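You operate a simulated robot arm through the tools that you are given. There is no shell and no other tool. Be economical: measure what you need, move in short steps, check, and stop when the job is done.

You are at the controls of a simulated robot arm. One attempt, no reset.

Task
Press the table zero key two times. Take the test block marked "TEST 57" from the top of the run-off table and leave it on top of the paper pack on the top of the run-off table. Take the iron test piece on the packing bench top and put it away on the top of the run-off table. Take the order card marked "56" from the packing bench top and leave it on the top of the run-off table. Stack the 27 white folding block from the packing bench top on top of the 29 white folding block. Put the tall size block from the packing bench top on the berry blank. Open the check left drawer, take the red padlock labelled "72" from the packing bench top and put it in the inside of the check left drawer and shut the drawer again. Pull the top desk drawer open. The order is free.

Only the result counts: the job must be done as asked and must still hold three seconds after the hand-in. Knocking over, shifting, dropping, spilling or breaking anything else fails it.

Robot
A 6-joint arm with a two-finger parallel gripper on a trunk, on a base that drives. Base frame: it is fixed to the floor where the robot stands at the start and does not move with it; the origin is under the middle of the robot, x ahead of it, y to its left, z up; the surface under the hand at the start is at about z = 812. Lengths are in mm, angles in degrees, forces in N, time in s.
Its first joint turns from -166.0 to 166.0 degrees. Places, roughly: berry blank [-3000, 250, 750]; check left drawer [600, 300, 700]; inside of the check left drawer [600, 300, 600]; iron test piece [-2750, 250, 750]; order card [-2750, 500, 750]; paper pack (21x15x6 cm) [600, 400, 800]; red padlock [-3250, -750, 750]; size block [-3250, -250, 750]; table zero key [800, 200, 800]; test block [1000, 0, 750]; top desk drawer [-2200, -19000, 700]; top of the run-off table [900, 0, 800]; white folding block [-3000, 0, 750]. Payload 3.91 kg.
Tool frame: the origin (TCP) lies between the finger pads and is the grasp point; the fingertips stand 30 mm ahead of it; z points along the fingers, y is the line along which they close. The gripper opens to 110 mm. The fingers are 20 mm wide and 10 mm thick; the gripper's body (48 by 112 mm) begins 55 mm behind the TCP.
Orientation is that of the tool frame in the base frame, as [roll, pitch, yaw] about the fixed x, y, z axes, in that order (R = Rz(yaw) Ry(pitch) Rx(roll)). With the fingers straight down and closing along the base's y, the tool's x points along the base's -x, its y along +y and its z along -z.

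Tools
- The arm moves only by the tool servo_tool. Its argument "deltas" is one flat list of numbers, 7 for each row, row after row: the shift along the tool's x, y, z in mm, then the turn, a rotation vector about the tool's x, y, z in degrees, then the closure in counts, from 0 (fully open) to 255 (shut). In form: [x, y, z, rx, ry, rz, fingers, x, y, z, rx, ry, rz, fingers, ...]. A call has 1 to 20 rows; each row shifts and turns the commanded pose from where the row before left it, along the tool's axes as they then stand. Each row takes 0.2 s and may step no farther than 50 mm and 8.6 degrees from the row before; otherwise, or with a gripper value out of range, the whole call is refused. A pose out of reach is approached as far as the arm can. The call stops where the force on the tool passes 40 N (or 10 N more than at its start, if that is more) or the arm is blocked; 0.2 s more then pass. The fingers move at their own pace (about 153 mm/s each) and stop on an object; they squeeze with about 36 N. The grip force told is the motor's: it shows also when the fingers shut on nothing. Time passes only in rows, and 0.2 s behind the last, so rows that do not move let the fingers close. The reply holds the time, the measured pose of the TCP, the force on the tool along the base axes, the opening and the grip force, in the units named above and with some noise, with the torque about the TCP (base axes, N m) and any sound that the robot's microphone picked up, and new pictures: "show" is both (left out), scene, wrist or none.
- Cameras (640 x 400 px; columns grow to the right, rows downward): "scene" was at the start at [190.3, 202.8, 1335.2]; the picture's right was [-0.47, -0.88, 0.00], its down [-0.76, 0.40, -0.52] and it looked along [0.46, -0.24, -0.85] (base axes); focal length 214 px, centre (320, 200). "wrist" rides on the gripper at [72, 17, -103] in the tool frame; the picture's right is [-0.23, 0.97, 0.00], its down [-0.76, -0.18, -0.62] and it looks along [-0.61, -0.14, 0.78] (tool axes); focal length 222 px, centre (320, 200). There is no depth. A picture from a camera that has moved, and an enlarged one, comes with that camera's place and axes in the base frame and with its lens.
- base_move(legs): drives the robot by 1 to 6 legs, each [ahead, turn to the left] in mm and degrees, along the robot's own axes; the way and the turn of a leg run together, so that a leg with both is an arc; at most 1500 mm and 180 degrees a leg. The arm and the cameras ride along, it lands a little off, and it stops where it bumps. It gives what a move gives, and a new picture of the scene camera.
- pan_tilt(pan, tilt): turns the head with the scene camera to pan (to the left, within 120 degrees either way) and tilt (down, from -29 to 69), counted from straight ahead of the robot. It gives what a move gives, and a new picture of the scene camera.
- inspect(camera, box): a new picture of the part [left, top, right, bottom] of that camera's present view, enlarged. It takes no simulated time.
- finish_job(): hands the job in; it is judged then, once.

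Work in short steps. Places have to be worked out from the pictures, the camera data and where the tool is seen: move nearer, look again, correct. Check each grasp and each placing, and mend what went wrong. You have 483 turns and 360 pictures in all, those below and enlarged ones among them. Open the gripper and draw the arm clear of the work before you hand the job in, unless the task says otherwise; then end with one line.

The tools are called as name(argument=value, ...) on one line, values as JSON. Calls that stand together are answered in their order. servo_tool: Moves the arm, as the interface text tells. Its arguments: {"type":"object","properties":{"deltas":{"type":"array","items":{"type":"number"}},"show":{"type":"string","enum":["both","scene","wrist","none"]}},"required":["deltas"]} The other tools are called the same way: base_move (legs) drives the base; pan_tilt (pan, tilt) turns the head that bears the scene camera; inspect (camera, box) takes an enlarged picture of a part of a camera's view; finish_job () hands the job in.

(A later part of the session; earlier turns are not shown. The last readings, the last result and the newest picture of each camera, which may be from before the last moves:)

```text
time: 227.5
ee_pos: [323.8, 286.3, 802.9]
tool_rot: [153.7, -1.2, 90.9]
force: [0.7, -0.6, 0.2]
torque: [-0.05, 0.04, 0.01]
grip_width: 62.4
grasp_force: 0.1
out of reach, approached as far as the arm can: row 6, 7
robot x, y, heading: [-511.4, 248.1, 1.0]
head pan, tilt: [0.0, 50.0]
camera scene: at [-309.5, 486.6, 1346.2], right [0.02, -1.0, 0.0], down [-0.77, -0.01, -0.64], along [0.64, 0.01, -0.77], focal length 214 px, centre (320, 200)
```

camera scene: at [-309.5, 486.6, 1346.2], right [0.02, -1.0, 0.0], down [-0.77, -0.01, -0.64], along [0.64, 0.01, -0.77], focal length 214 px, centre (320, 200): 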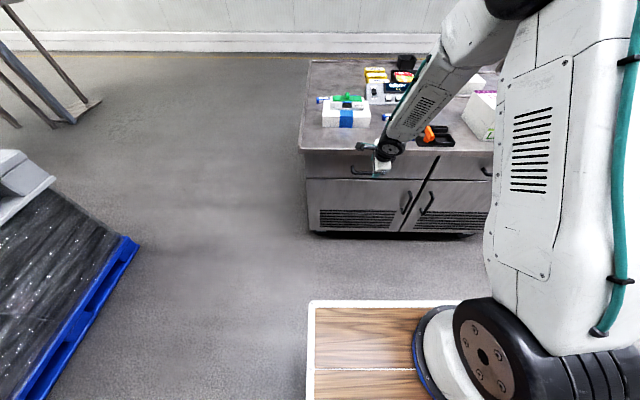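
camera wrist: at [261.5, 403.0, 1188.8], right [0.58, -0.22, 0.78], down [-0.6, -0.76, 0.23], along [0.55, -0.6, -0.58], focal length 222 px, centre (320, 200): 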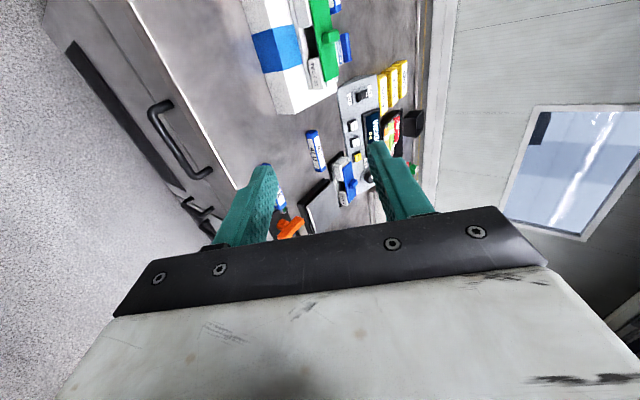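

The wrist seems to limit tilt when the forearm is steep; a more stretched arm should allow more. I back the base another 150 mm and extend.

base_move(legs=[[-150, 0]])

servo_tool(deltas=[0, 35, 20, 0, 0, 0, 110, 0, 35, 20, 0, 0, 0, 110, 0, 35, 20, 0, 0, 0, 110, 0, 0, 0, -6, 0, 0, 110, 0, 0, 0, -6, 0, 0, 110, 0, 0, 0, -6, 0, 0, 110], show="scene")

```text
time: 228.9
ee_pos: [174.7, 280.6, 802.3]
tool_rot: [153.7, -1.1, 90.7]
force: [-1.3, -0.4, -0.4]
torque: [0.04, 0.0, -0.04]
grip_width: 62.6
grasp_force: 0.0
robot x, y, heading: [-661.2, 245.3, 0.9]
head pan, tilt: [0.0, 50.0]
camera scene: at [-458.0, 483.5, 1346.2], right [0.01, -1.0, 0.0], down [-0.77, -0.01, -0.64], along [0.64, 0.01, -0.77], focal length 214 px, centre (320, 200)
```

scene: 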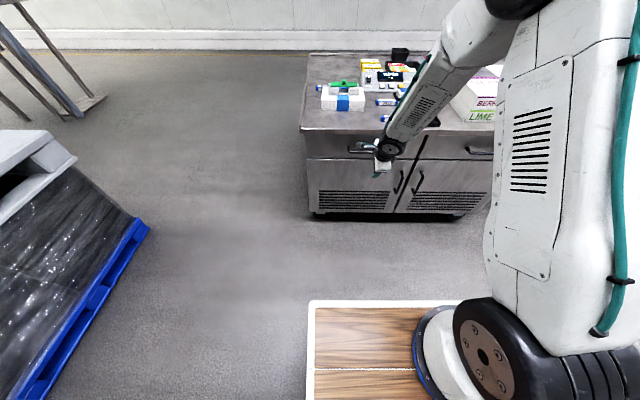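

```text
time: 230.3
ee_pos: [294.6, 287.1, 797.7]
tool_rot: [140.0, -2.3, 91.6]
force: [-0.1, 0.5, 0.6]
torque: [0.01, 0.02, 0.0]
grip_width: 62.4
grasp_force: 0.0
out of reach, approached as far as the arm can: row 5
robot x, y, heading: [-659.5, 244.0, 1.0]
head pan, tilt: [0.0, 50.0]
camera scene: at [-458.0, 483.5, 1346.2], right [0.01, -1.0, 0.0], down [-0.77, -0.01, -0.64], along [0.64, 0.01, -0.77], focal length 214 px, centre (320, 200)
```

scene: 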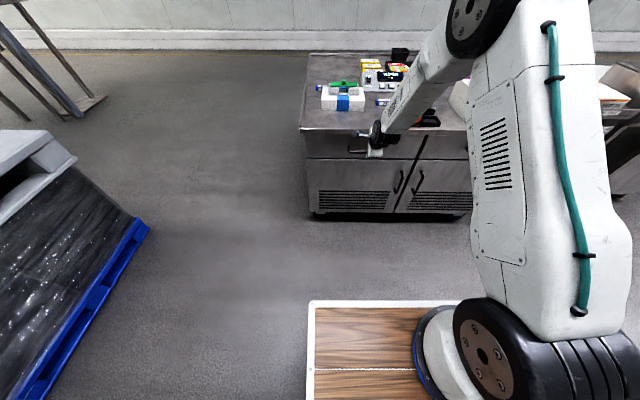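

Tilt is 40° now with only one row limited, so it may be a singularity being passed. I try tilting further.

servo_tool(deltas=[0, 0, 0, -6, 0, 0, 110, 0, 0, 0, -6, 0, 0, 110, 0, 0, 0, -6, 0, 0, 110], show="none")

```text
time: 231.1
ee_pos: [293.9, 287.1, 796.9]
tool_rot: [122.0, -2.2, 91.5]
force: [0.2, -0.1, 0.9]
torque: [0.02, -0.02, 0.01]
grip_width: 62.5
grasp_force: 0.1
robot x, y, heading: [-661.1, 249.3, 0.7]
head pan, tilt: [0.0, 50.0]
```

Past the singularity: 58° tilt. I tilt to 70° and move to a pre-grasp pose short of the handle bar.

servo_tool(deltas=[0, 0, 0, -6, 0, 0, 110, 0, 0, 0, -6, 0, 0, 110, -2, -32, 25, 0, 0, 0, 110, -2, -31, 25, 0, 0, 0, 110])

```text
time: 232.1
ee_pos: [320.2, 287.9, 721.0]
tool_rot: [110.0, -2.2, 91.5]
force: [-0.4, 0.3, -0.2]
torque: [-0.03, 0.0, -0.02]
grip_width: 62.8
grasp_force: 0.2
robot x, y, heading: [-661.7, 242.3, 1.2]
head pan, tilt: [0.0, 50.0]
camera scene: at [-458.3, 483.5, 1346.3], right [0.01, -1.0, 0.0], down [-0.77, -0.01, -0.64], along [0.64, 0.01, -0.77], focal length 214 px, centre (320, 200)
camera wrist: at [227.3, 353.9, 775.6], right [0.34, -0.25, 0.91], down [-0.63, -0.78, 0.02], along [0.7, -0.57, -0.42], focal length 222 px, centre (320, 200)
```

scene: 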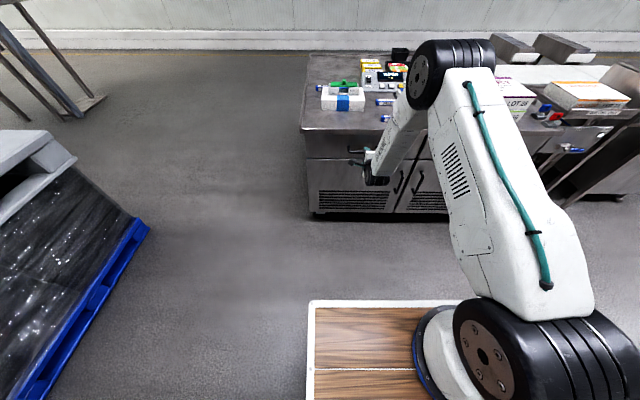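
wrist: 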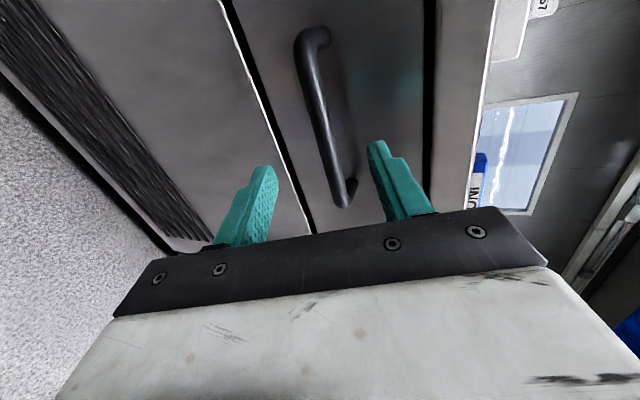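

The bar lies between the fingers, at z≈704. I raise 10 mm and advance about 60 mm in steps.

servo_tool(deltas=[0, 10, 20, 0, 0, 0, 110, 0, 0, 20, 0, 0, 0, 110, 0, 0, 10, 0, 0, 0, 110, 0, 0, 5, 0, 0, 0, 110], show="wrist")

```text
time: 233.1
ee_pos: [375.0, 288.5, 711.0]
tool_rot: [110.0, -2.2, 91.5]
force: [0.6, 0.1, 0.0]
torque: [0.01, 0.0, 0.0]
grip_width: 62.7
grasp_force: 0.1
robot x, y, heading: [-659.8, 243.8, 0.9]
head pan, tilt: [0.0, 50.0]
camera wrist: at [282.9, 355.5, 765.2], right [0.34, -0.25, 0.91], down [-0.63, -0.78, 0.02], along [0.7, -0.57, -0.42], focal length 222 px, centre (320, 200)
```

wrist: 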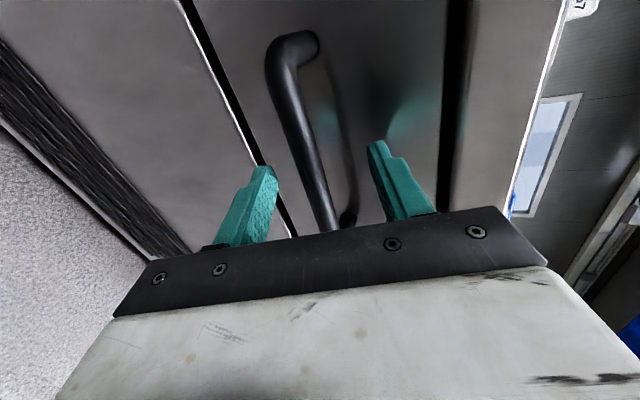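

The bar is centred between the fingers; I advance 10 mm more and close.

servo_tool(deltas=[0, 0, 5, 0, 0, 0, 110, 0, 0, 5, 0, 0, 0, 110, 0, 0, 0, 0, 0, 0, 255, 0, 0, 0, 0, 0, 0, 255, 0, 0, 0, 0, 0, 0, 255], show="wrist")

```text
time: 234.3
ee_pos: [383.3, 289.8, 703.1]
tool_rot: [110.4, -2.3, 91.6]
force: [-9.8, -0.1, -25.5]
torque: [-0.87, 0.32, 0.47]
grip_width: 15.8
grasp_force: 45.4
robot x, y, heading: [-662.4, 246.0, 1.0]
head pan, tilt: [0.0, 50.0]
camera wrist: at [290.4, 356.3, 758.2], right [0.35, -0.25, 0.9], down [-0.63, -0.78, 0.02], along [0.7, -0.57, -0.43], focal length 222 px, centre (320, 200)
```

wrist: 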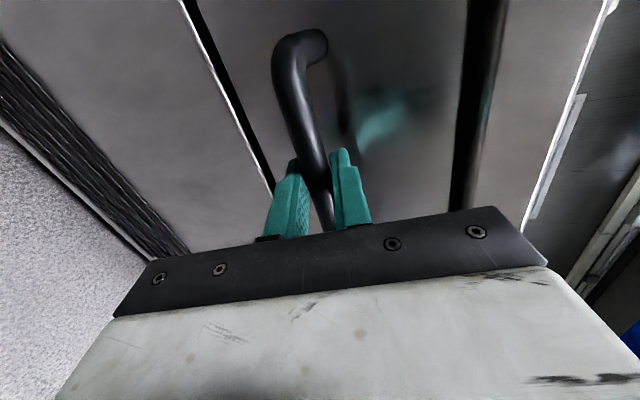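

Bar gripped (15.8 mm). I relieve 4 mm downward, then pull straight back 160 mm.

servo_tool(deltas=[0, -4, 1, 0, 0, 0, 255, 0, -7, -19, 0, 0, 0, 255, 0, -10.5, -28, 0, 0, 0, 255, 0, -10.5, -28, 0, 0, 0, 255, 0, -10.5, -28, 0, 0, 0, 255, 0, -10.5, -28, 0, 0, 0, 255])

```text
time: 235.7
ee_pos: [242.9, 288.0, 703.3]
tool_rot: [109.9, -2.3, 91.9]
force: [2.8, 35.8, 2.7]
torque: [-0.78, -1.08, 1.08]
grip_width: 16.0
grasp_force: 43.1
robot x, y, heading: [-662.1, 246.3, 1.2]
head pan, tilt: [0.0, 50.0]
camera scene: at [-458.4, 485.1, 1346.0], right [0.02, -1.0, 0.0], down [-0.77, -0.01, -0.64], along [0.64, 0.01, -0.77], focal length 214 px, centre (320, 200)
camera wrist: at [149.4, 354.9, 757.1], right [0.34, -0.25, 0.91], down [-0.62, -0.78, 0.01], along [0.71, -0.57, -0.42], focal length 222 px, centre (320, 200)
```

scene: 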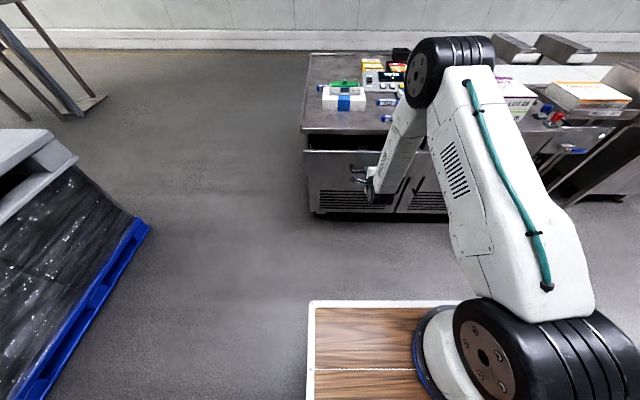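
wrist: 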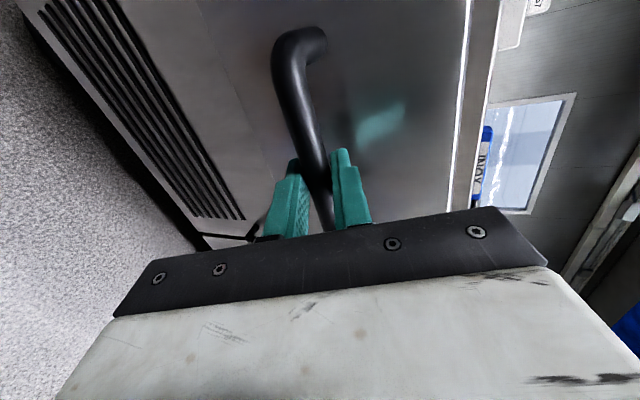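

The drawer is opening (≈140 mm). A sideways force built up, so I correct +4 mm in y and keep pulling with a small correction.

servo_tool(deltas=[4, 0, 0, 0, 0, 0, 255, 1, -10.5, -28, 0, 0, 0, 255, 1, -10.5, -28, 0, 0, 0, 255, 1, -10.5, -28, 0, 0, 0, 255, 1, -10.5, -28, 0, 0, 0, 255])

```text
time: 236.7
ee_pos: [170.1, 287.5, 703.1]
tool_rot: [109.4, -2.2, 91.3]
force: [1.6, 1.1, 7.1]
torque: [-1.31, -0.26, -0.82]
grip_width: 16.2
grasp_force: 45.4
robot x, y, heading: [-663.3, 246.9, 0.7]
head pan, tilt: [0.0, 50.0]
stopped in row 4: the force on the tool passed its limit at 48 N (the readings are from after the stop); the commanded pose is now the measured one
camera scene: at [-457.6, 483.2, 1346.3], right [0.01, -1.0, 0.0], down [-0.77, -0.01, -0.64], along [0.64, 0.01, -0.77], focal length 214 px, centre (320, 200)
camera wrist: at [76.0, 355.2, 756.4], right [0.33, -0.26, 0.91], down [-0.63, -0.78, 0.01], along [0.7, -0.58, -0.42], focal length 222 px, centre (320, 200)
```

scene: 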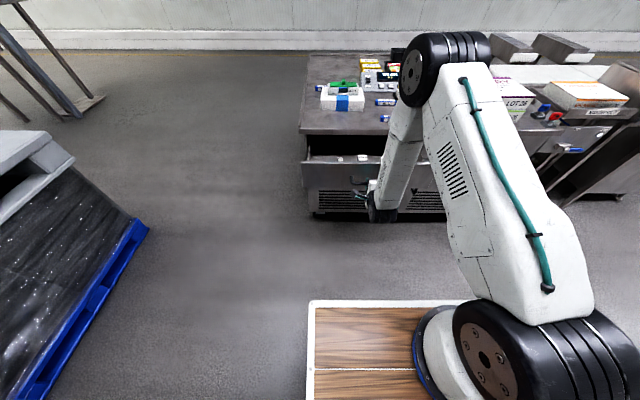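
wrist: 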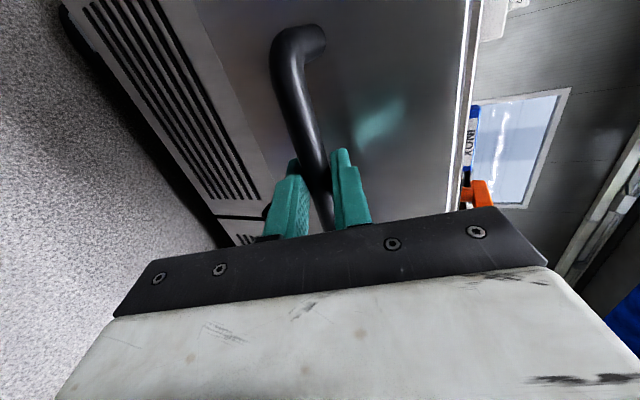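

Stopped at 213 mm of travel with 48 N; I try a little further to tell an end stop from side load.

servo_tool(deltas=[0, -5, -14, 0, 0, 0, 255, 0, -5, -14, 0, 0, 0, 255], show="none")

```text
time: 237.3
ee_pos: [139.7, 288.5, 702.9]
tool_rot: [109.3, -2.3, 91.3]
force: [1.8, 3.5, 25.6]
torque: [-0.97, -0.24, 0.04]
grip_width: 16.0
grasp_force: 44.9
robot x, y, heading: [-661.7, 248.5, 0.7]
head pan, tilt: [0.0, 50.0]
```

It still moves; the force is vertical. I relieve 2 mm upward and pull 90 mm more.

servo_tool(deltas=[0, 2.5, 0, 0, 0, 0, 255, 0.5, -9.5, -28, 0, 0, 0, 255, 0.5, -9.5, -28, 0, 0, 0, 255, 0.5, -9.5, -28, 0, 0, 0, 255], show="scene")

```text
time: 238.3
ee_pos: [53.5, 285.2, 706.3]
tool_rot: [109.4, -2.3, 91.2]
force: [29.8, 5.6, -12.6]
torque: [-0.87, 0.09, 0.16]
grip_width: 16.3
grasp_force: 45.4
robot x, y, heading: [-663.5, 245.5, 0.4]
head pan, tilt: [0.0, 50.0]
camera scene: at [-455.7, 483.3, 1346.0], right [0.01, -1.0, 0.0], down [-0.77, -0.01, -0.64], along [0.64, 0.01, -0.77], focal length 214 px, centre (320, 200)
```

scene: 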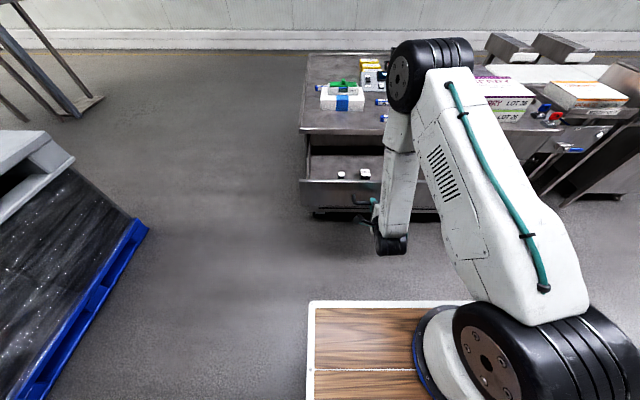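

Open about 330 mm, likely at the end stop (30 N). I release the bar, back out, and rise.

servo_tool(deltas=[0, 0, 3, 0, 0, 0, 255, 0, 0, 0, 0, 0, 0, 110, 0, 0, 0, 0, 0, 0, 110, 0, 0, -30, 0, 0, 0, 110, 0, 0, -40, 0, 0, 0, 110, 0, 0, -20, 0, 0, 0, 110, 0, 42, -15, 0, 0, 0, 110, 0, 42, -15, 0, 0, 0, 110, 0, 42, -15, 0, 0, 0, 110, 0, 42, 15, 0, 0, 0, 110, 0, 42, 15, 0, 0, 0, 110])

```text
time: 240.7
ee_pos: [102.0, 296.6, 870.8]
tool_rot: [109.6, -2.3, 91.3]
force: [0.2, -0.7, 0.2]
torque: [-0.01, -0.01, 0.03]
grip_width: 62.3
grasp_force: 0.0
out of reach, approached as far as the arm can: row 5, 6, 7, 8, 9
robot x, y, heading: [-663.5, 246.2, 0.6]
head pan, tilt: [0.0, 50.0]
camera scene: at [-457.3, 483.3, 1346.2], right [0.01, -1.0, 0.0], down [-0.77, -0.01, -0.64], along [0.64, 0.01, -0.77], focal length 214 px, centre (320, 200)
camera wrist: at [9.7, 364.1, 924.6], right [0.33, -0.26, 0.91], down [-0.63, -0.78, 0.01], along [0.7, -0.57, -0.42], focal length 222 px, centre (320, 200)
```

scene: 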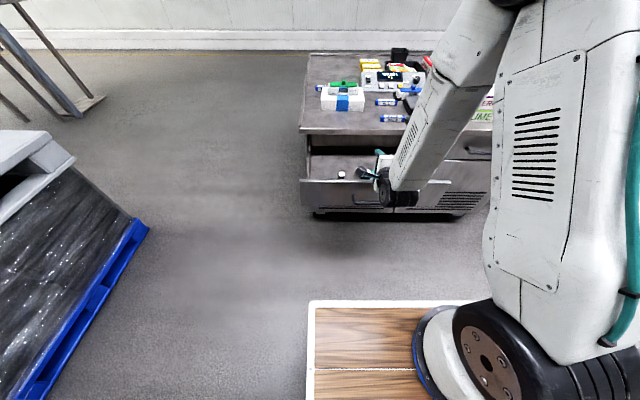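
wrist: 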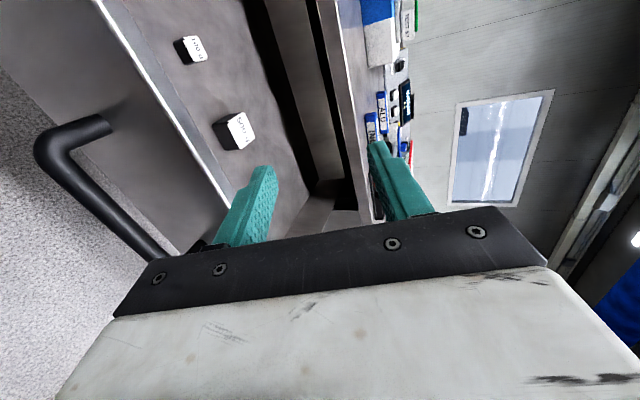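

Drawer is open with two small weights near its front. I raise and rotate the tool back to vertical.

servo_tool(deltas=[0, 40, -15, 0, 0, 0, 110, 0, 40, -15, 0, 0, 0, 110, 0, 40, -15, 0, 0, 0, 110, 0, 0, 0, 8, 0, 0, 0, 0, 0, 0, 8, 0, 0, 0, 0, 0, 0, 8, 0, 0, 0, 0, 0, 0, 8, 0, 0, 0, 0, 0, 0, 8, 0, 0, 0, 0, 0, 0, 8, 0, 0, 0, 0, 0, 0, 8, 0, 0, 0, 0, 0, 0, 8, 0, 0, 0, 0, 0, 0, 6, 0, 0, 0], show="scene")

```text
time: 243.3
ee_pos: [96.2, 299.8, 981.8]
tool_rot: [161.3, 4.0, 87.3]
force: [0.0, -0.5, 0.2]
torque: [0.02, -0.02, -0.01]
grip_width: 110.0
grasp_force: 0.1
out of reach, approached as far as the arm can: row 7, 8, 9, 11, 12
robot x, y, heading: [-663.1, 242.7, 0.9]
head pan, tilt: [0.0, 50.0]
camera scene: at [-457.6, 483.1, 1346.3], right [0.01, -1.0, 0.0], down [-0.77, -0.01, -0.64], along [0.64, 0.01, -0.77], focal length 214 px, centre (320, 200)
```

scene: 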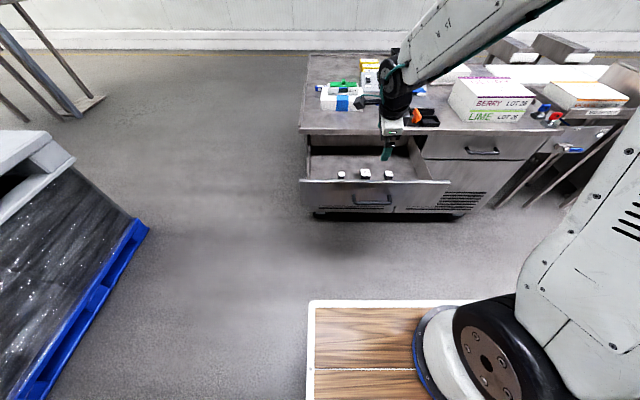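

Drawer now visible, three weights near its front, floor free behind them. I finish squaring the tool.

servo_tool(deltas=[0, 0, 0, 6.3, 0, 0, 0, 0, 0, 0, 6.3, 0, 0, 0, 0, 0, 0, 6, 0, 0, 0], show="none")

inspect(camera="scene", box=[290, 120, 460, 225])

```text
time: 244.1
ee_pos: [79.3, 306.9, 942.6]
tool_rot: [175.7, 10.7, 86.5]
force: [-0.4, -0.9, 0.4]
torque: [0.0, -0.05, 0.03]
grip_width: 110.0
grasp_force: 0.1
out of reach, approached as far as the arm can: row 1, 2, 3
robot x, y, heading: [-663.9, 247.6, 0.5]
head pan, tilt: [0.0, 50.0]
```

```text
3.76 times, centred on (375, 172) of scene
camera zoom: at [-457.8, 483.2, 1346.3], right [0.01, -1.0, 0.0], down [-0.77, -0.01, -0.64], along [0.64, 0.01, -0.77], focal length 807 px, centre (113, 304)
```

zoom: 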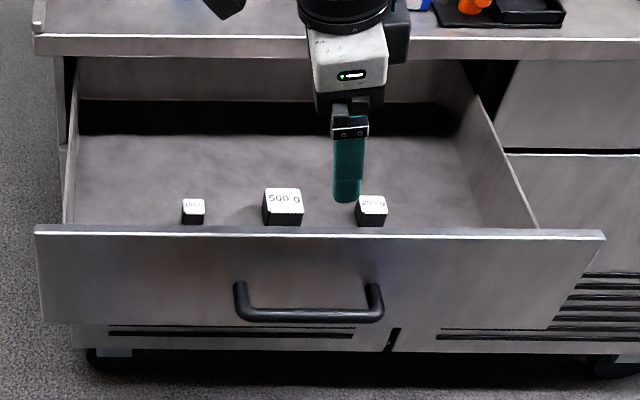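

The wrist picked up a 10.7° side tilt from the singularity; I raise and correct it.

servo_tool(deltas=[0, 0, -40, 0, 0, 0, 0, 0, 0, -40, 0, 0, 0, 0, 0, 0, -40, 0, 0, 0, 0, 0, 0, 0, 0, 5.5, 0, 0, 0, 0, 0, 0, 5.2, 0, 0, 0, 0, 0, 4.3, 0, 0, 0], show="none")

```text
time: 245.5
ee_pos: [66.0, 322.6, 1041.9]
tool_rot: [177.7, 14.4, 86.3]
force: [-0.5, -0.1, 1.3]
torque: [0.02, -0.04, -0.04]
grip_width: 110.2
grasp_force: 0.1
out of reach, approached as far as the arm can: row 1, 3, 4, 5, 6
robot x, y, heading: [-662.4, 246.4, 0.9]
head pan, tilt: [0.0, 50.0]
```

Something in the wrist is at a limit. I look at the arm and test a small yaw turn back toward the original orientation (yaw 180).

servo_tool(deltas=[0, 0, 0, 0, 0, -8, 0, 0, 0, 0, 0, 0, -8, 0, 0, 0, 0, 0, 0, -8, 0])

```text
time: 246.3
ee_pos: [64.1, 314.8, 1027.6]
tool_rot: [-176.0, 13.7, 111.1]
force: [-0.6, 0.5, 0.1]
torque: [0.0, -0.03, 0.01]
grip_width: 110.1
grasp_force: 0.0
out of reach, approached as far as the arm can: row 1, 2, 3
robot x, y, heading: [-659.2, 245.5, 0.6]
head pan, tilt: [0.0, 50.0]
camera scene: at [-457.4, 483.2, 1346.2], right [0.01, -1.0, 0.0], down [-0.77, -0.01, -0.64], along [0.64, 0.01, -0.77], focal length 214 px, centre (320, 200)
camera wrist: at [53.4, 409.7, 1109.5], right [0.99, 0.13, -0.01], down [0.09, -0.6, 0.8], along [0.1, -0.79, -0.6], focal length 222 px, centre (320, 200)
```

scene: 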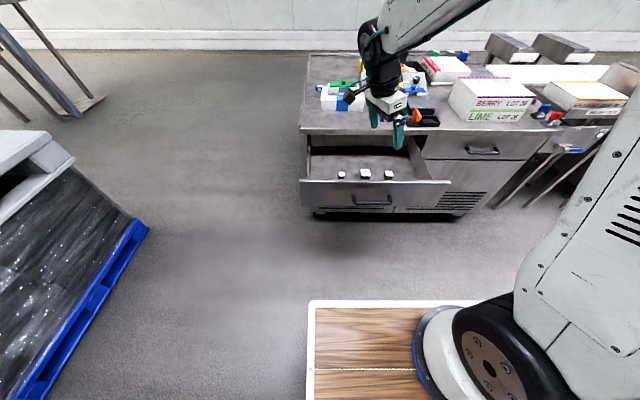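
wrist: 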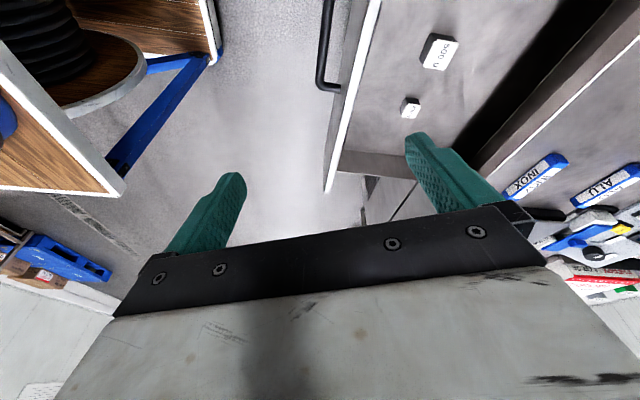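

The data fit joint 4 being rolled to its ±166° stop (14° sideways lean). I'll unwind it: yaw back to ~90, lean a bit more to -y, and tilt forward around the forearm axis on that side.

servo_tool(deltas=[0, 0, 0, 0, 0, 7, 0, 0, 0, 0, 0, 0, 7, 0, 0, 0, 0, 0, 0, 7, 0, 0, 0, 0, 0, -6, 0, 0, 0, 0, 0, -7.5, 0, 2.7, 0, 0, 0, 0, -7.5, 0, 2.7, 0, 0, 0, 0, -7.5, 0, 2.7, 0], show="none")

```text
time: 247.9
ee_pos: [63.8, 307.8, 1015.2]
tool_rot: [154.2, 16.8, 81.1]
force: [0.7, -1.0, 0.1]
torque: [-0.01, 0.0, -0.01]
grip_width: 110.0
grasp_force: 0.0
out of reach, approached as far as the arm can: row 1, 2, 3
robot x, y, heading: [-661.7, 244.0, 0.9]
head pan, tilt: [0.0, 50.0]
```

Moving as planned without limits. I continue tilting forward another 40°.

servo_tool(deltas=[0, 0, 0, -7.5, 0, 2.7, 0, 0, 0, 0, -7.5, 0, 2.7, 0, 0, 0, 0, -7.5, 0, 2.7, 0, 0, 0, 0, -7.5, 0, 2.7, 0, 0, 0, 0, -7.5, 0, 2.7, 0], show="none")

```text
time: 249.1
ee_pos: [65.4, 306.4, 1015.7]
tool_rot: [114.6, 7.4, 71.7]
force: [0.8, -0.1, 1.0]
torque: [-0.02, 0.01, 0.03]
grip_width: 110.1
grasp_force: 0.1
robot x, y, heading: [-661.5, 246.0, 0.5]
head pan, tilt: [0.0, 50.0]
```

Tilt 64°, lean 20° now, around the other side. I remove the lean and move the TCP into the arm plane (y≈247).

servo_tool(deltas=[0, 0, 0, 0, 6.6, 0, 0, 0, 0, 0, 0, 6.6, 0, 0, 0, 0, 0, 0, 6.6, 0, 0, -30, 0, 0, 0, 0, 0, 0, -30, 0, 0, 0, 0, 0, 0], show="none")

```text
time: 250.3
ee_pos: [71.1, 248.9, 1016.2]
tool_rot: [115.8, -1.2, 89.6]
force: [-0.2, 0.2, 0.3]
torque: [0.0, 0.03, 0.01]
grip_width: 110.0
grasp_force: 0.1
out of reach, approached as far as the arm can: row 4, 5
robot x, y, heading: [-664.1, 245.8, 0.7]
head pan, tilt: [0.0, 50.0]
```

In plane now. I sweep down through the aligned pose with the largest steps.

servo_tool(deltas=[0, 0, 0, 8.5, 0, 0, 0, 0, 0, 0, 8.5, 0, 0, 0, 0, 0, 0, 8.5, 0, 0, 0, 0, 0, 0, 8.5, 0, 0, 0], show="none")

```text
time: 251.3
ee_pos: [72.5, 247.1, 1017.4]
tool_rot: [149.8, -1.2, 89.4]
force: [0.0, -1.2, -0.3]
torque: [0.03, -0.02, 0.07]
grip_width: 109.8
grasp_force: 0.0
out of reach, approached as far as the arm can: row 3
robot x, y, heading: [-660.1, 246.0, 0.6]
head pan, tilt: [0.0, 50.0]
```

Crossed cleanly. I finish rotating to vertical.

servo_tool(deltas=[0, 0, 0, 7.5, 0, 0, 0, 0, 0, 0, 7.5, 0, 0, 0, 0, 0, 0, 7.5, -0.6, 0, 0, 0, 0, 0, 7.5, -0.6, 0, 0], show="both")

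```text
time: 252.3
ee_pos: [72.5, 248.7, 1018.2]
tool_rot: [179.9, 0.2, 89.3]
force: [0.5, 0.4, -0.3]
torque: [-0.01, -0.05, -0.04]
grip_width: 109.9
grasp_force: 0.1
robot x, y, heading: [-664.3, 248.5, 0.5]
head pan, tilt: [0.0, 50.0]
camera scene: at [-457.8, 483.2, 1346.3], right [0.01, -1.0, 0.0], down [-0.77, -0.01, -0.64], along [0.64, 0.01, -0.77], focal length 214 px, centre (320, 200)
camera wrist: at [90.5, 319.8, 1120.7], right [0.97, -0.24, 0.0], down [-0.19, -0.76, 0.62], along [-0.15, -0.61, -0.78], focal length 222 px, centre (320, 200)
```

scene: 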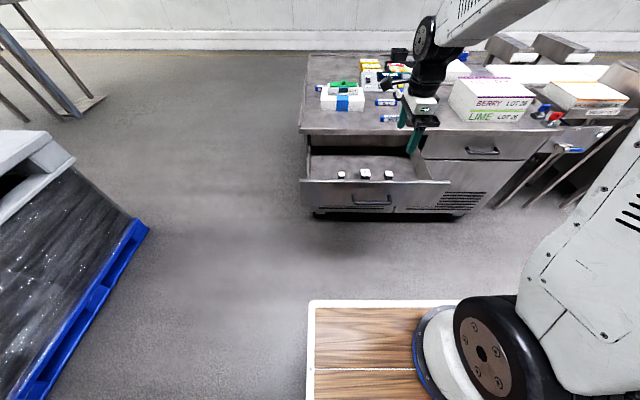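
wrist: 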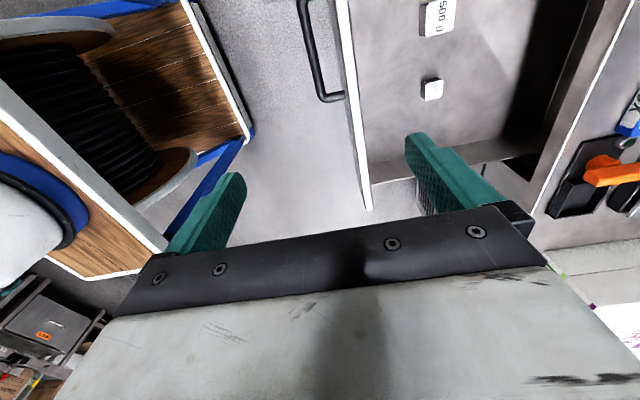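

Tool is vertical again and the drawer stays open. I now drive to the bench's left part for padlock 72, stopping short first to check.

base_move(legs=[[-300, 0], [0, -138], [1065, 0], [0, -42.3]])

```text
time: 267.0
ee_pos: [-2469.6, -496.4, 1017.9]
tool_rot: [179.7, -0.1, -90.2]
force: [-0.2, 1.2, -0.8]
torque: [-0.01, 0.0, -0.03]
grip_width: 110.1
grasp_force: 0.0
robot x, y, heading: [-1733.2, -487.1, -178.7]
head pan, tilt: [0.0, 50.0]
camera scene: at [-1937.8, -726.2, 1346.2], right [-0.02, 1.0, 0.0], down [0.77, 0.01, -0.64], along [-0.64, -0.01, -0.77], focal length 214 px, centre (320, 200)
```

scene: 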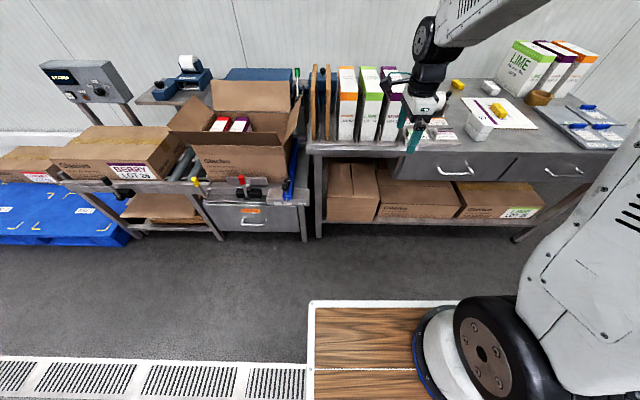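

The area ahead is clear of the left bench. I raise the arm above the cartons (tops ≈990) and drive up to the bench.

servo_tool(deltas=[0, 0, -45, 0, 0, 0, 0, 0, 0, -45, 0, 0, 0, 0, 0, 0, -45, 0, 0, 0, 0, 0, 0, -30, 0, 0, 0, 0], show="none")

base_move(legs=[[550, 0]])

```text
time: 268.0
ee_pos: [-2469.2, -495.9, 1181.8]
tool_rot: [179.8, 0.2, -90.1]
force: [-0.3, -0.1, 1.2]
torque: [0.03, -0.01, -0.01]
grip_width: 110.1
grasp_force: 0.1
robot x, y, heading: [-1735.5, -484.6, -178.9]
head pan, tilt: [0.0, 50.0]
```

```text
time: 271.2
ee_pos: [-3021.2, -497.0, 1180.4]
tool_rot: [179.8, 0.1, -90.6]
force: [0.4, -0.5, 0.2]
torque: [0.03, -0.01, -0.02]
grip_width: 109.8
grasp_force: 0.1
robot x, y, heading: [-2285.5, -494.8, -179.6]
head pan, tilt: [0.0, 50.0]
camera scene: at [-2491.9, -732.7, 1346.2], right [-0.01, 1.0, 0.0], down [0.77, 0.01, -0.64], along [-0.64, -0.01, -0.77], focal length 214 px, centre (320, 200)
```

scene: 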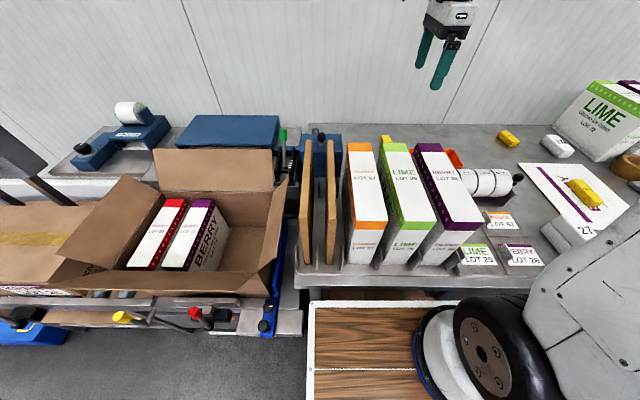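

Now I move the gripper over the padlock area behind the cartons, staying high, for a look.

servo_tool(deltas=[28, 26, 15, 0, 0, 0, 0, 28, 26, 15, 0, 0, 0, 0, 28, 26, 15, 0, 0, 0, 0, 28, 26, 15, 0, 0, 0, 0, 28, 26, 15, 0, 0, 0, 0], show="both")

```text
time: 272.4
ee_pos: [-3148.4, -638.7, 1103.6]
tool_rot: [179.6, 0.0, -90.5]
force: [0.4, -0.2, -0.1]
torque: [-0.06, 0.03, 0.0]
grip_width: 110.0
grasp_force: 0.0
robot x, y, heading: [-2287.1, -497.5, -179.3]
head pan, tilt: [0.0, 50.0]
camera scene: at [-2491.4, -732.4, 1346.3], right [-0.01, 1.0, 0.0], down [0.77, 0.01, -0.64], along [-0.64, -0.01, -0.77], focal length 214 px, centre (320, 200)
camera wrist: at [-3165.9, -711.7, 1207.3], right [-0.97, 0.24, 0.01], down [0.19, 0.76, 0.62], along [0.14, 0.61, -0.78], focal length 222 px, centre (320, 200)
```

scene: 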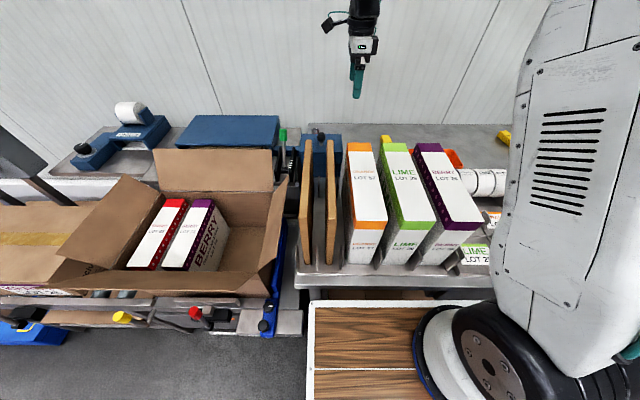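
wrist: 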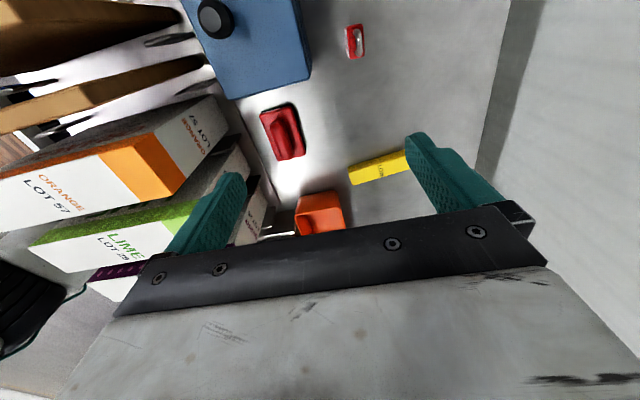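

A padlock is seen near (-3213, -680); I zoom in.

inspect(camera="wrist", box=[300, 0, 420, 80])

```text
5.00 times, centred on (360, 40) of wrist
camera zoom: at [-3165.9, -711.7, 1207.3], right [-0.97, 0.24, 0.01], down [0.19, 0.76, 0.62], along [0.14, 0.61, -0.78], focal length 1111 px, centre (120, 1000)
```

zoom: 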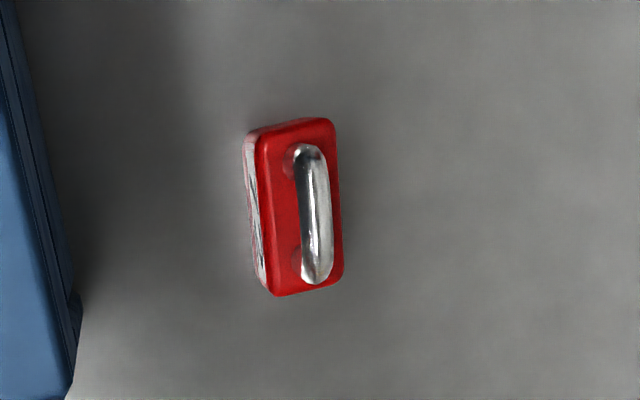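

It stands upright, centre (-3211, -680), 19 mm thick along x, 35 mm along y. A blue box is close on the +x side, so I preset a 50 mm opening and come down over it in stages.

servo_tool(deltas=[20, 31, 0, 0, 0, 0, 140, 21, 31, 0, 0, 0, 0, 140, 0, 0, 45, 0, 0, 0, 140, 0, 0, 45, 0, 0, 0, 140, 0, 0, 45, 0, 0, 0, 140], show="wrist")

```text
time: 273.6
ee_pos: [-3215.9, -678.9, 971.9]
tool_rot: [179.8, 0.2, -90.6]
force: [-0.6, 0.4, 0.3]
torque: [0.0, 0.02, 0.05]
grip_width: 49.6
grasp_force: 0.1
robot x, y, heading: [-2289.9, -495.6, -179.4]
head pan, tilt: [0.0, 50.0]
camera wrist: at [-3232.9, -752.1, 1075.2], right [-0.97, 0.24, 0.01], down [0.19, 0.76, 0.62], along [0.14, 0.61, -0.78], focal length 222 px, centre (320, 200)
```

wrist: 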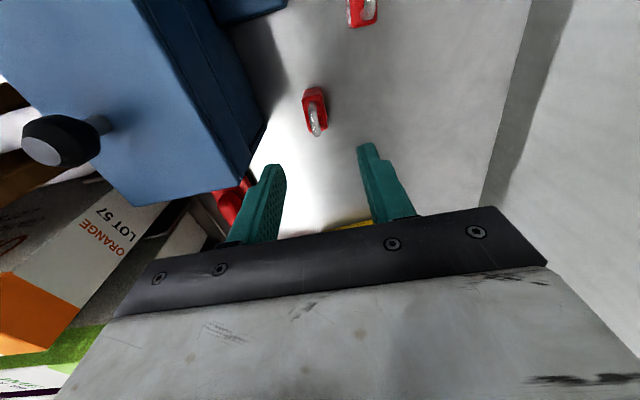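

The blue box is tall (top ≈936) with its corner near (-3153, -675), so the gripper body would nearly touch it. I rise and rotate the wrist +90° (yaw 180) so the gripper is slim on that side and closes along y.

servo_tool(deltas=[0, 0, -45, 0, 0, 0, 140, 0, 0, -45, 0, 0, 0, 140, 0, 0, 0, 0, 0, 8.5, 140, 0, 0, 0, 0, 0, 8.5, 140, 0, 0, 0, 0, 0, 8.5, 140, 0, 0, 0, 0, 0, 8.5, 140, 0, 0, 0, 0, 0, 8.5, 140, 0, 0, 0, 0, 0, 8.5, 140, 0, 0, 0, 0, 0, 8.5, 140, 0, 0, 0, 0, 0, 8.5, 140, 0, 0, 0, 0, 0, 8.5, 140, 0, 0, 0, 0, 0, 8.5, 140, 0, 0, 0, 0, 0, 4.4, 140], show="wrist")

```text
time: 276.4
ee_pos: [-3215.8, -678.0, 1062.2]
tool_rot: [179.9, -0.2, -155.7]
force: [0.8, -0.2, -0.2]
torque: [0.0, -0.01, 0.01]
grip_width: 49.5
grasp_force: 0.1
out of reach, approached as far as the arm can: row 10, 11, 12, 13
robot x, y, heading: [-2290.6, -497.5, -179.2]
head pan, tilt: [0.0, 50.0]
camera wrist: at [-3287.8, -692.1, 1165.3], right [-0.19, 0.98, 0.0], down [0.77, 0.15, 0.62], along [0.61, 0.12, -0.78], focal length 222 px, centre (320, 200)
```

wrist: 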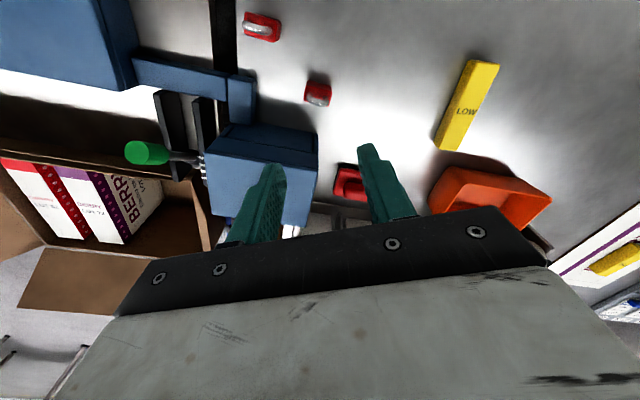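

Joint 6 stops at -166°; the other way round it reaches yaw ≈177, which suits. I unwind the wrist the long way.

servo_tool(deltas=[0, 0, 0, 0, 0, -8.5, 140, 0, 0, 0, 0, 0, -8.5, 140, 0, 0, 0, 0, 0, -8.5, 140, 0, 0, 0, 0, 0, -8.5, 140, 0, 0, 0, 0, 0, -8.5, 140, 0, 0, 0, 0, 0, -8.5, 140, 0, 0, 0, 0, 0, -8.5, 140, 0, 0, 0, 0, 0, -8.5, 140, 0, 0, 0, 0, 0, -8.5, 140, 0, 0, 0, 0, 0, -8.5, 140, 0, 0, 0, 0, 0, -8.5, 140, 0, 0, 0, 0, 0, -8.5, 140, 0, 0, 0, 0, 0, -8.5, 140, 0, 0, 0, 0, 0, -8.5, 140, 0, 0, 0, 0, 0, -8.5, 140, 0, 0, 0, 0, 0, -8.5, 140, 0, 0, 0, 0, 0, -8.5, 140, 0, 0, 0, 0, 0, -8.5, 140, 0, 0, 0, 0, 0, -8.5, 140], show="none")

servo_tool(deltas=[0, 0, 0, 0, 0, -8.5, 140, 0, 0, 0, 0, 0, -8.5, 140, 0, 0, 0, 0, 0, -8.5, 140, 0, 0, 0, 0, 0, -8.5, 140, 0, 0, 0, 0, 0, -8.5, 140, 0, 0, 0, 0, 0, -8.5, 140, 0, 0, 0, 0, 0, -8.5, 140, 0, 0, 0, 0, 0, -8.5, 140, 0, 0, 0, 0, 0, -8.5, 140, 0, 0, 0, 0, 0, -8.5, 140, 0, 0, 0, 0, 0, -8.5, 140, 0, 0, 0, 0, 0, -8.5, 140, 0, 0, 0, 0, 0, -8.5, 140, 0, 0, 0, 0, 0, -8.5, 140, 0, 0, 0, 0, 0, -8.5, 140, 0, 0, 0, 0, 0, -8.5, 140, 0, 0, 0, 0, 0, -8.5, 140, 0, 0, 0, 0, 0, -8.5, 140, 0, 0, 0, 0, 0, -8.5, 140], show="wrist")

```text
time: 280.4
ee_pos: [-3214.8, -676.6, 1061.8]
tool_rot: [179.9, 0.3, 6.0]
force: [-0.6, 0.1, -0.2]
torque: [0.0, 0.03, 0.01]
grip_width: 49.7
grasp_force: 0.0
robot x, y, heading: [-2285.0, -493.9, -179.3]
head pan, tilt: [0.0, 50.0]
```

```text
time: 284.4
ee_pos: [-3216.2, -677.0, 1063.9]
tool_rot: [-179.9, -0.2, 167.5]
force: [-0.3, -0.1, -0.9]
torque: [0.02, -0.01, 0.01]
grip_width: 49.2
grasp_force: 0.1
robot x, y, heading: [-2287.0, -493.4, -179.6]
head pan, tilt: [0.0, 50.0]
camera wrist: at [-3281.7, -645.3, 1166.6], right [0.43, 0.9, 0.0], down [0.71, -0.34, 0.62], along [0.56, -0.27, -0.78], focal length 222 px, centre (320, 200)
```

wrist: 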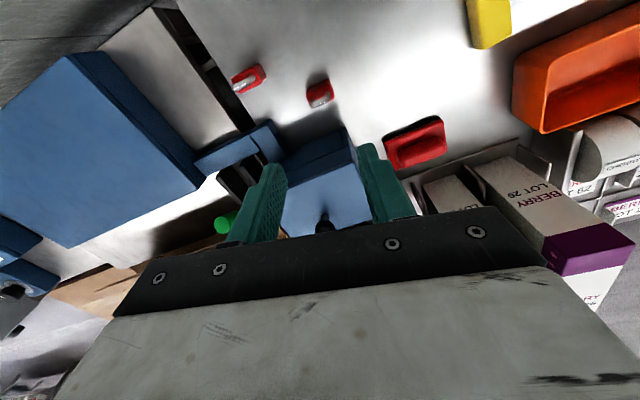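

Yaw 167; one more step to 176, and I lower to look again.

servo_tool(deltas=[0, 0, 0, 0, 0, -8.5, 140, 0, 0, 45, 0, 0, 0, 140, 0, 0, 45, 0, 0, 0, 140], show="wrist")

inspect(camera="wrist", box=[220, 60, 420, 200])

```text
time: 285.2
ee_pos: [-3215.2, -676.2, 972.1]
tool_rot: [179.9, -0.3, 175.9]
force: [0.3, 0.3, -0.1]
torque: [0.0, -0.01, 0.03]
grip_width: 49.5
grasp_force: 0.2
robot x, y, heading: [-2284.9, -495.6, -179.5]
head pan, tilt: [0.0, 50.0]
camera wrist: at [-3285.7, -654.9, 1075.8], right [0.3, 0.96, 0.0], down [0.75, -0.23, 0.62], along [0.59, -0.18, -0.78], focal length 222 px, centre (320, 200)
```

wrist: 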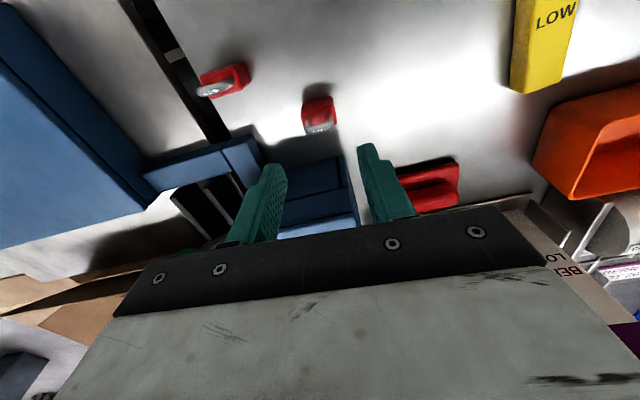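

```text
2.86 times, centred on (320, 130) of wrist
camera zoom: at [-3285.7, -654.9, 1075.8], right [0.3, 0.96, 0.0], down [0.75, -0.23, 0.62], along [0.59, -0.18, -0.78], focal length 635 px, centre (320, 400)
```

zoom: 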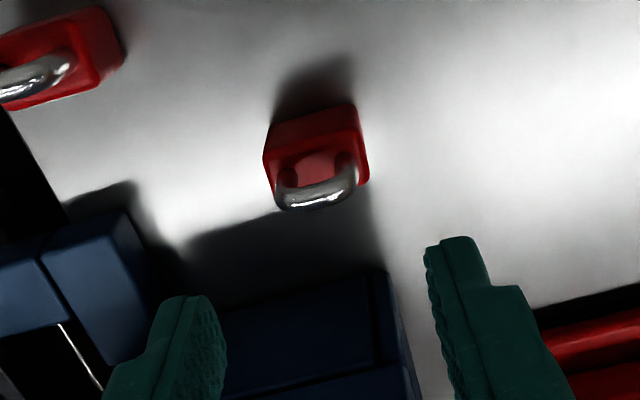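

Centre (-3212, -678) confirmed. I adjust 3 mm and lower to about 870, then check.

servo_tool(deltas=[-3, -2, 40, 0, 0, 0, 140, 0, 0, 40, 0, 0, 0, 140, 0, 0, 20, 0, 0, 0, 140], show="wrist")

```text
time: 286.0
ee_pos: [-3214.4, -679.8, 873.9]
tool_rot: [-179.9, -0.3, 175.8]
force: [0.6, 0.3, -0.1]
torque: [-0.03, 0.0, 0.03]
grip_width: 49.6
grasp_force: 0.1
robot x, y, heading: [-2290.8, -492.1, -179.0]
head pan, tilt: [0.0, 50.0]
camera wrist: at [-3284.5, -658.3, 977.3], right [0.3, 0.95, 0.0], down [0.75, -0.23, 0.62], along [0.59, -0.19, -0.78], focal length 222 px, centre (320, 200)
```

wrist: 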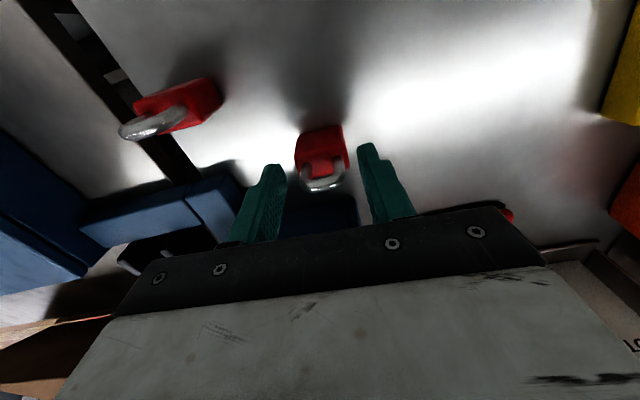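

Padlock is centred between the fingers. I lower 29 mm and close.

servo_tool(deltas=[0, 0, 15, 0, 0, 0, 140, 0, 0, 10, 0, 0, 0, 140, 0, 0, 4, 0, 0, 0, 140, 0, 0, 0, 0, 0, 0, 255, 0, 0, 0, 0, 0, 0, 255, 0, 0, 0, 0, 0, 0, 255], show="wrist")

```text
time: 287.4
ee_pos: [-3214.1, -678.8, 843.3]
tool_rot: [180.0, -0.4, 176.0]
force: [-1.2, -0.2, 1.9]
torque: [-0.02, 0.04, -0.02]
grip_width: 37.3
grasp_force: 36.1
robot x, y, heading: [-2285.3, -496.6, -179.3]
head pan, tilt: [0.0, 50.0]
camera wrist: at [-3284.3, -657.4, 947.4], right [0.3, 0.95, 0.0], down [0.75, -0.23, 0.62], along [0.59, -0.19, -0.78], focal length 222 px, centre (320, 200)
```

wrist: 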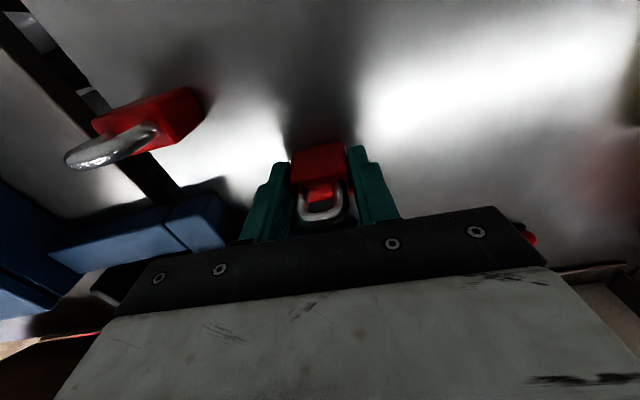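

Gripped at 37 mm. I lift straight up high and look.

servo_tool(deltas=[0, 0, -15, 0, 0, 0, 255, 0, 0, -40, 0, 0, 0, 255, 0, 0, -45, 0, 0, 0, 255, 0, 0, -45, 0, 0, 0, 255, 0, 0, -45, 0, 0, 0, 255, 0, 0, -45, 0, 0, 0, 255, 0, 0, -45, 0, 0, 0, 255, 0, 0, -30, 0, 0, 0, 255])

```text
time: 289.2
ee_pos: [-3212.4, -680.4, 1153.1]
tool_rot: [-180.0, -0.2, 175.9]
force: [0.2, 0.7, -1.1]
torque: [0.01, -0.01, 0.0]
grip_width: 37.5
grasp_force: 36.0
robot x, y, heading: [-2285.7, -493.4, -179.5]
head pan, tilt: [0.0, 50.0]
camera scene: at [-2492.1, -732.8, 1346.2], right [-0.01, 1.0, 0.0], down [0.77, 0.01, -0.64], along [-0.64, -0.01, -0.77], focal length 214 px, centre (320, 200)
camera wrist: at [-3282.1, -659.3, 1256.1], right [0.3, 0.95, 0.0], down [0.75, -0.23, 0.62], along [0.59, -0.19, -0.78], focal length 222 px, centre (320, 200)
```

scene: 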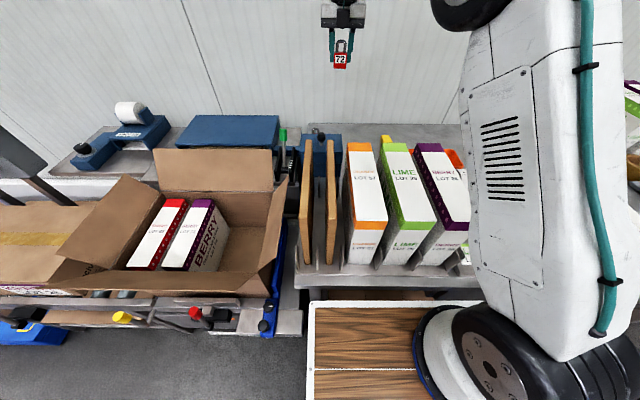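
wrist: 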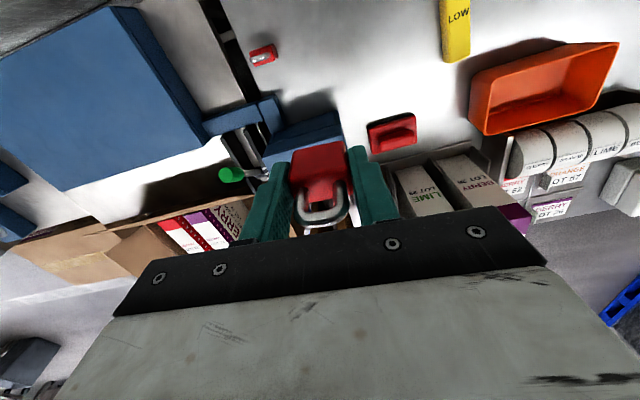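

Label "72" confirmed. I turn the wrist back to yaw 90 to free joint 6 and retract the arm.

servo_tool(deltas=[0, 0, 0, 0, 0, 8.5, 255, 0, 0, 0, 0, 0, 8.5, 255, 0, 0, 0, 0, 0, 8.5, 255, 0, 0, 0, 0, 0, 8.5, 255, 0, 0, 0, 0, 0, 8.5, 255, 0, 0, 0, 0, 0, 8.5, 255, 0, 0, 0, 0, 0, 8.5, 255, 0, 0, 0, 0, 0, 8.5, 255, 0, 0, 0, 0, 0, 8.5, 255, 0, 0, 0, 0, 0, 8.5, 255, 30, 33, 0, 0, 0, 0, 255, 30, 33, 0, 0, 0, 0, 255, 30, 33, 0, 0, 0, 0, 255, 30, 33, 0, 0, 0, 0, 255, 30, 33, 0, 0, 0, 0, 255, 30, 33, 0, 0, 0, 0, 255], show="none")

```text
time: 292.6
ee_pos: [-3018.7, -498.1, 1151.2]
tool_rot: [-179.9, 0.1, 90.9]
force: [0.0, -1.4, -2.0]
torque: [0.02, -0.05, -0.01]
grip_width: 37.1
grasp_force: 36.1
robot x, y, heading: [-2286.6, -496.8, -179.4]
head pan, tilt: [0.0, 50.0]
```

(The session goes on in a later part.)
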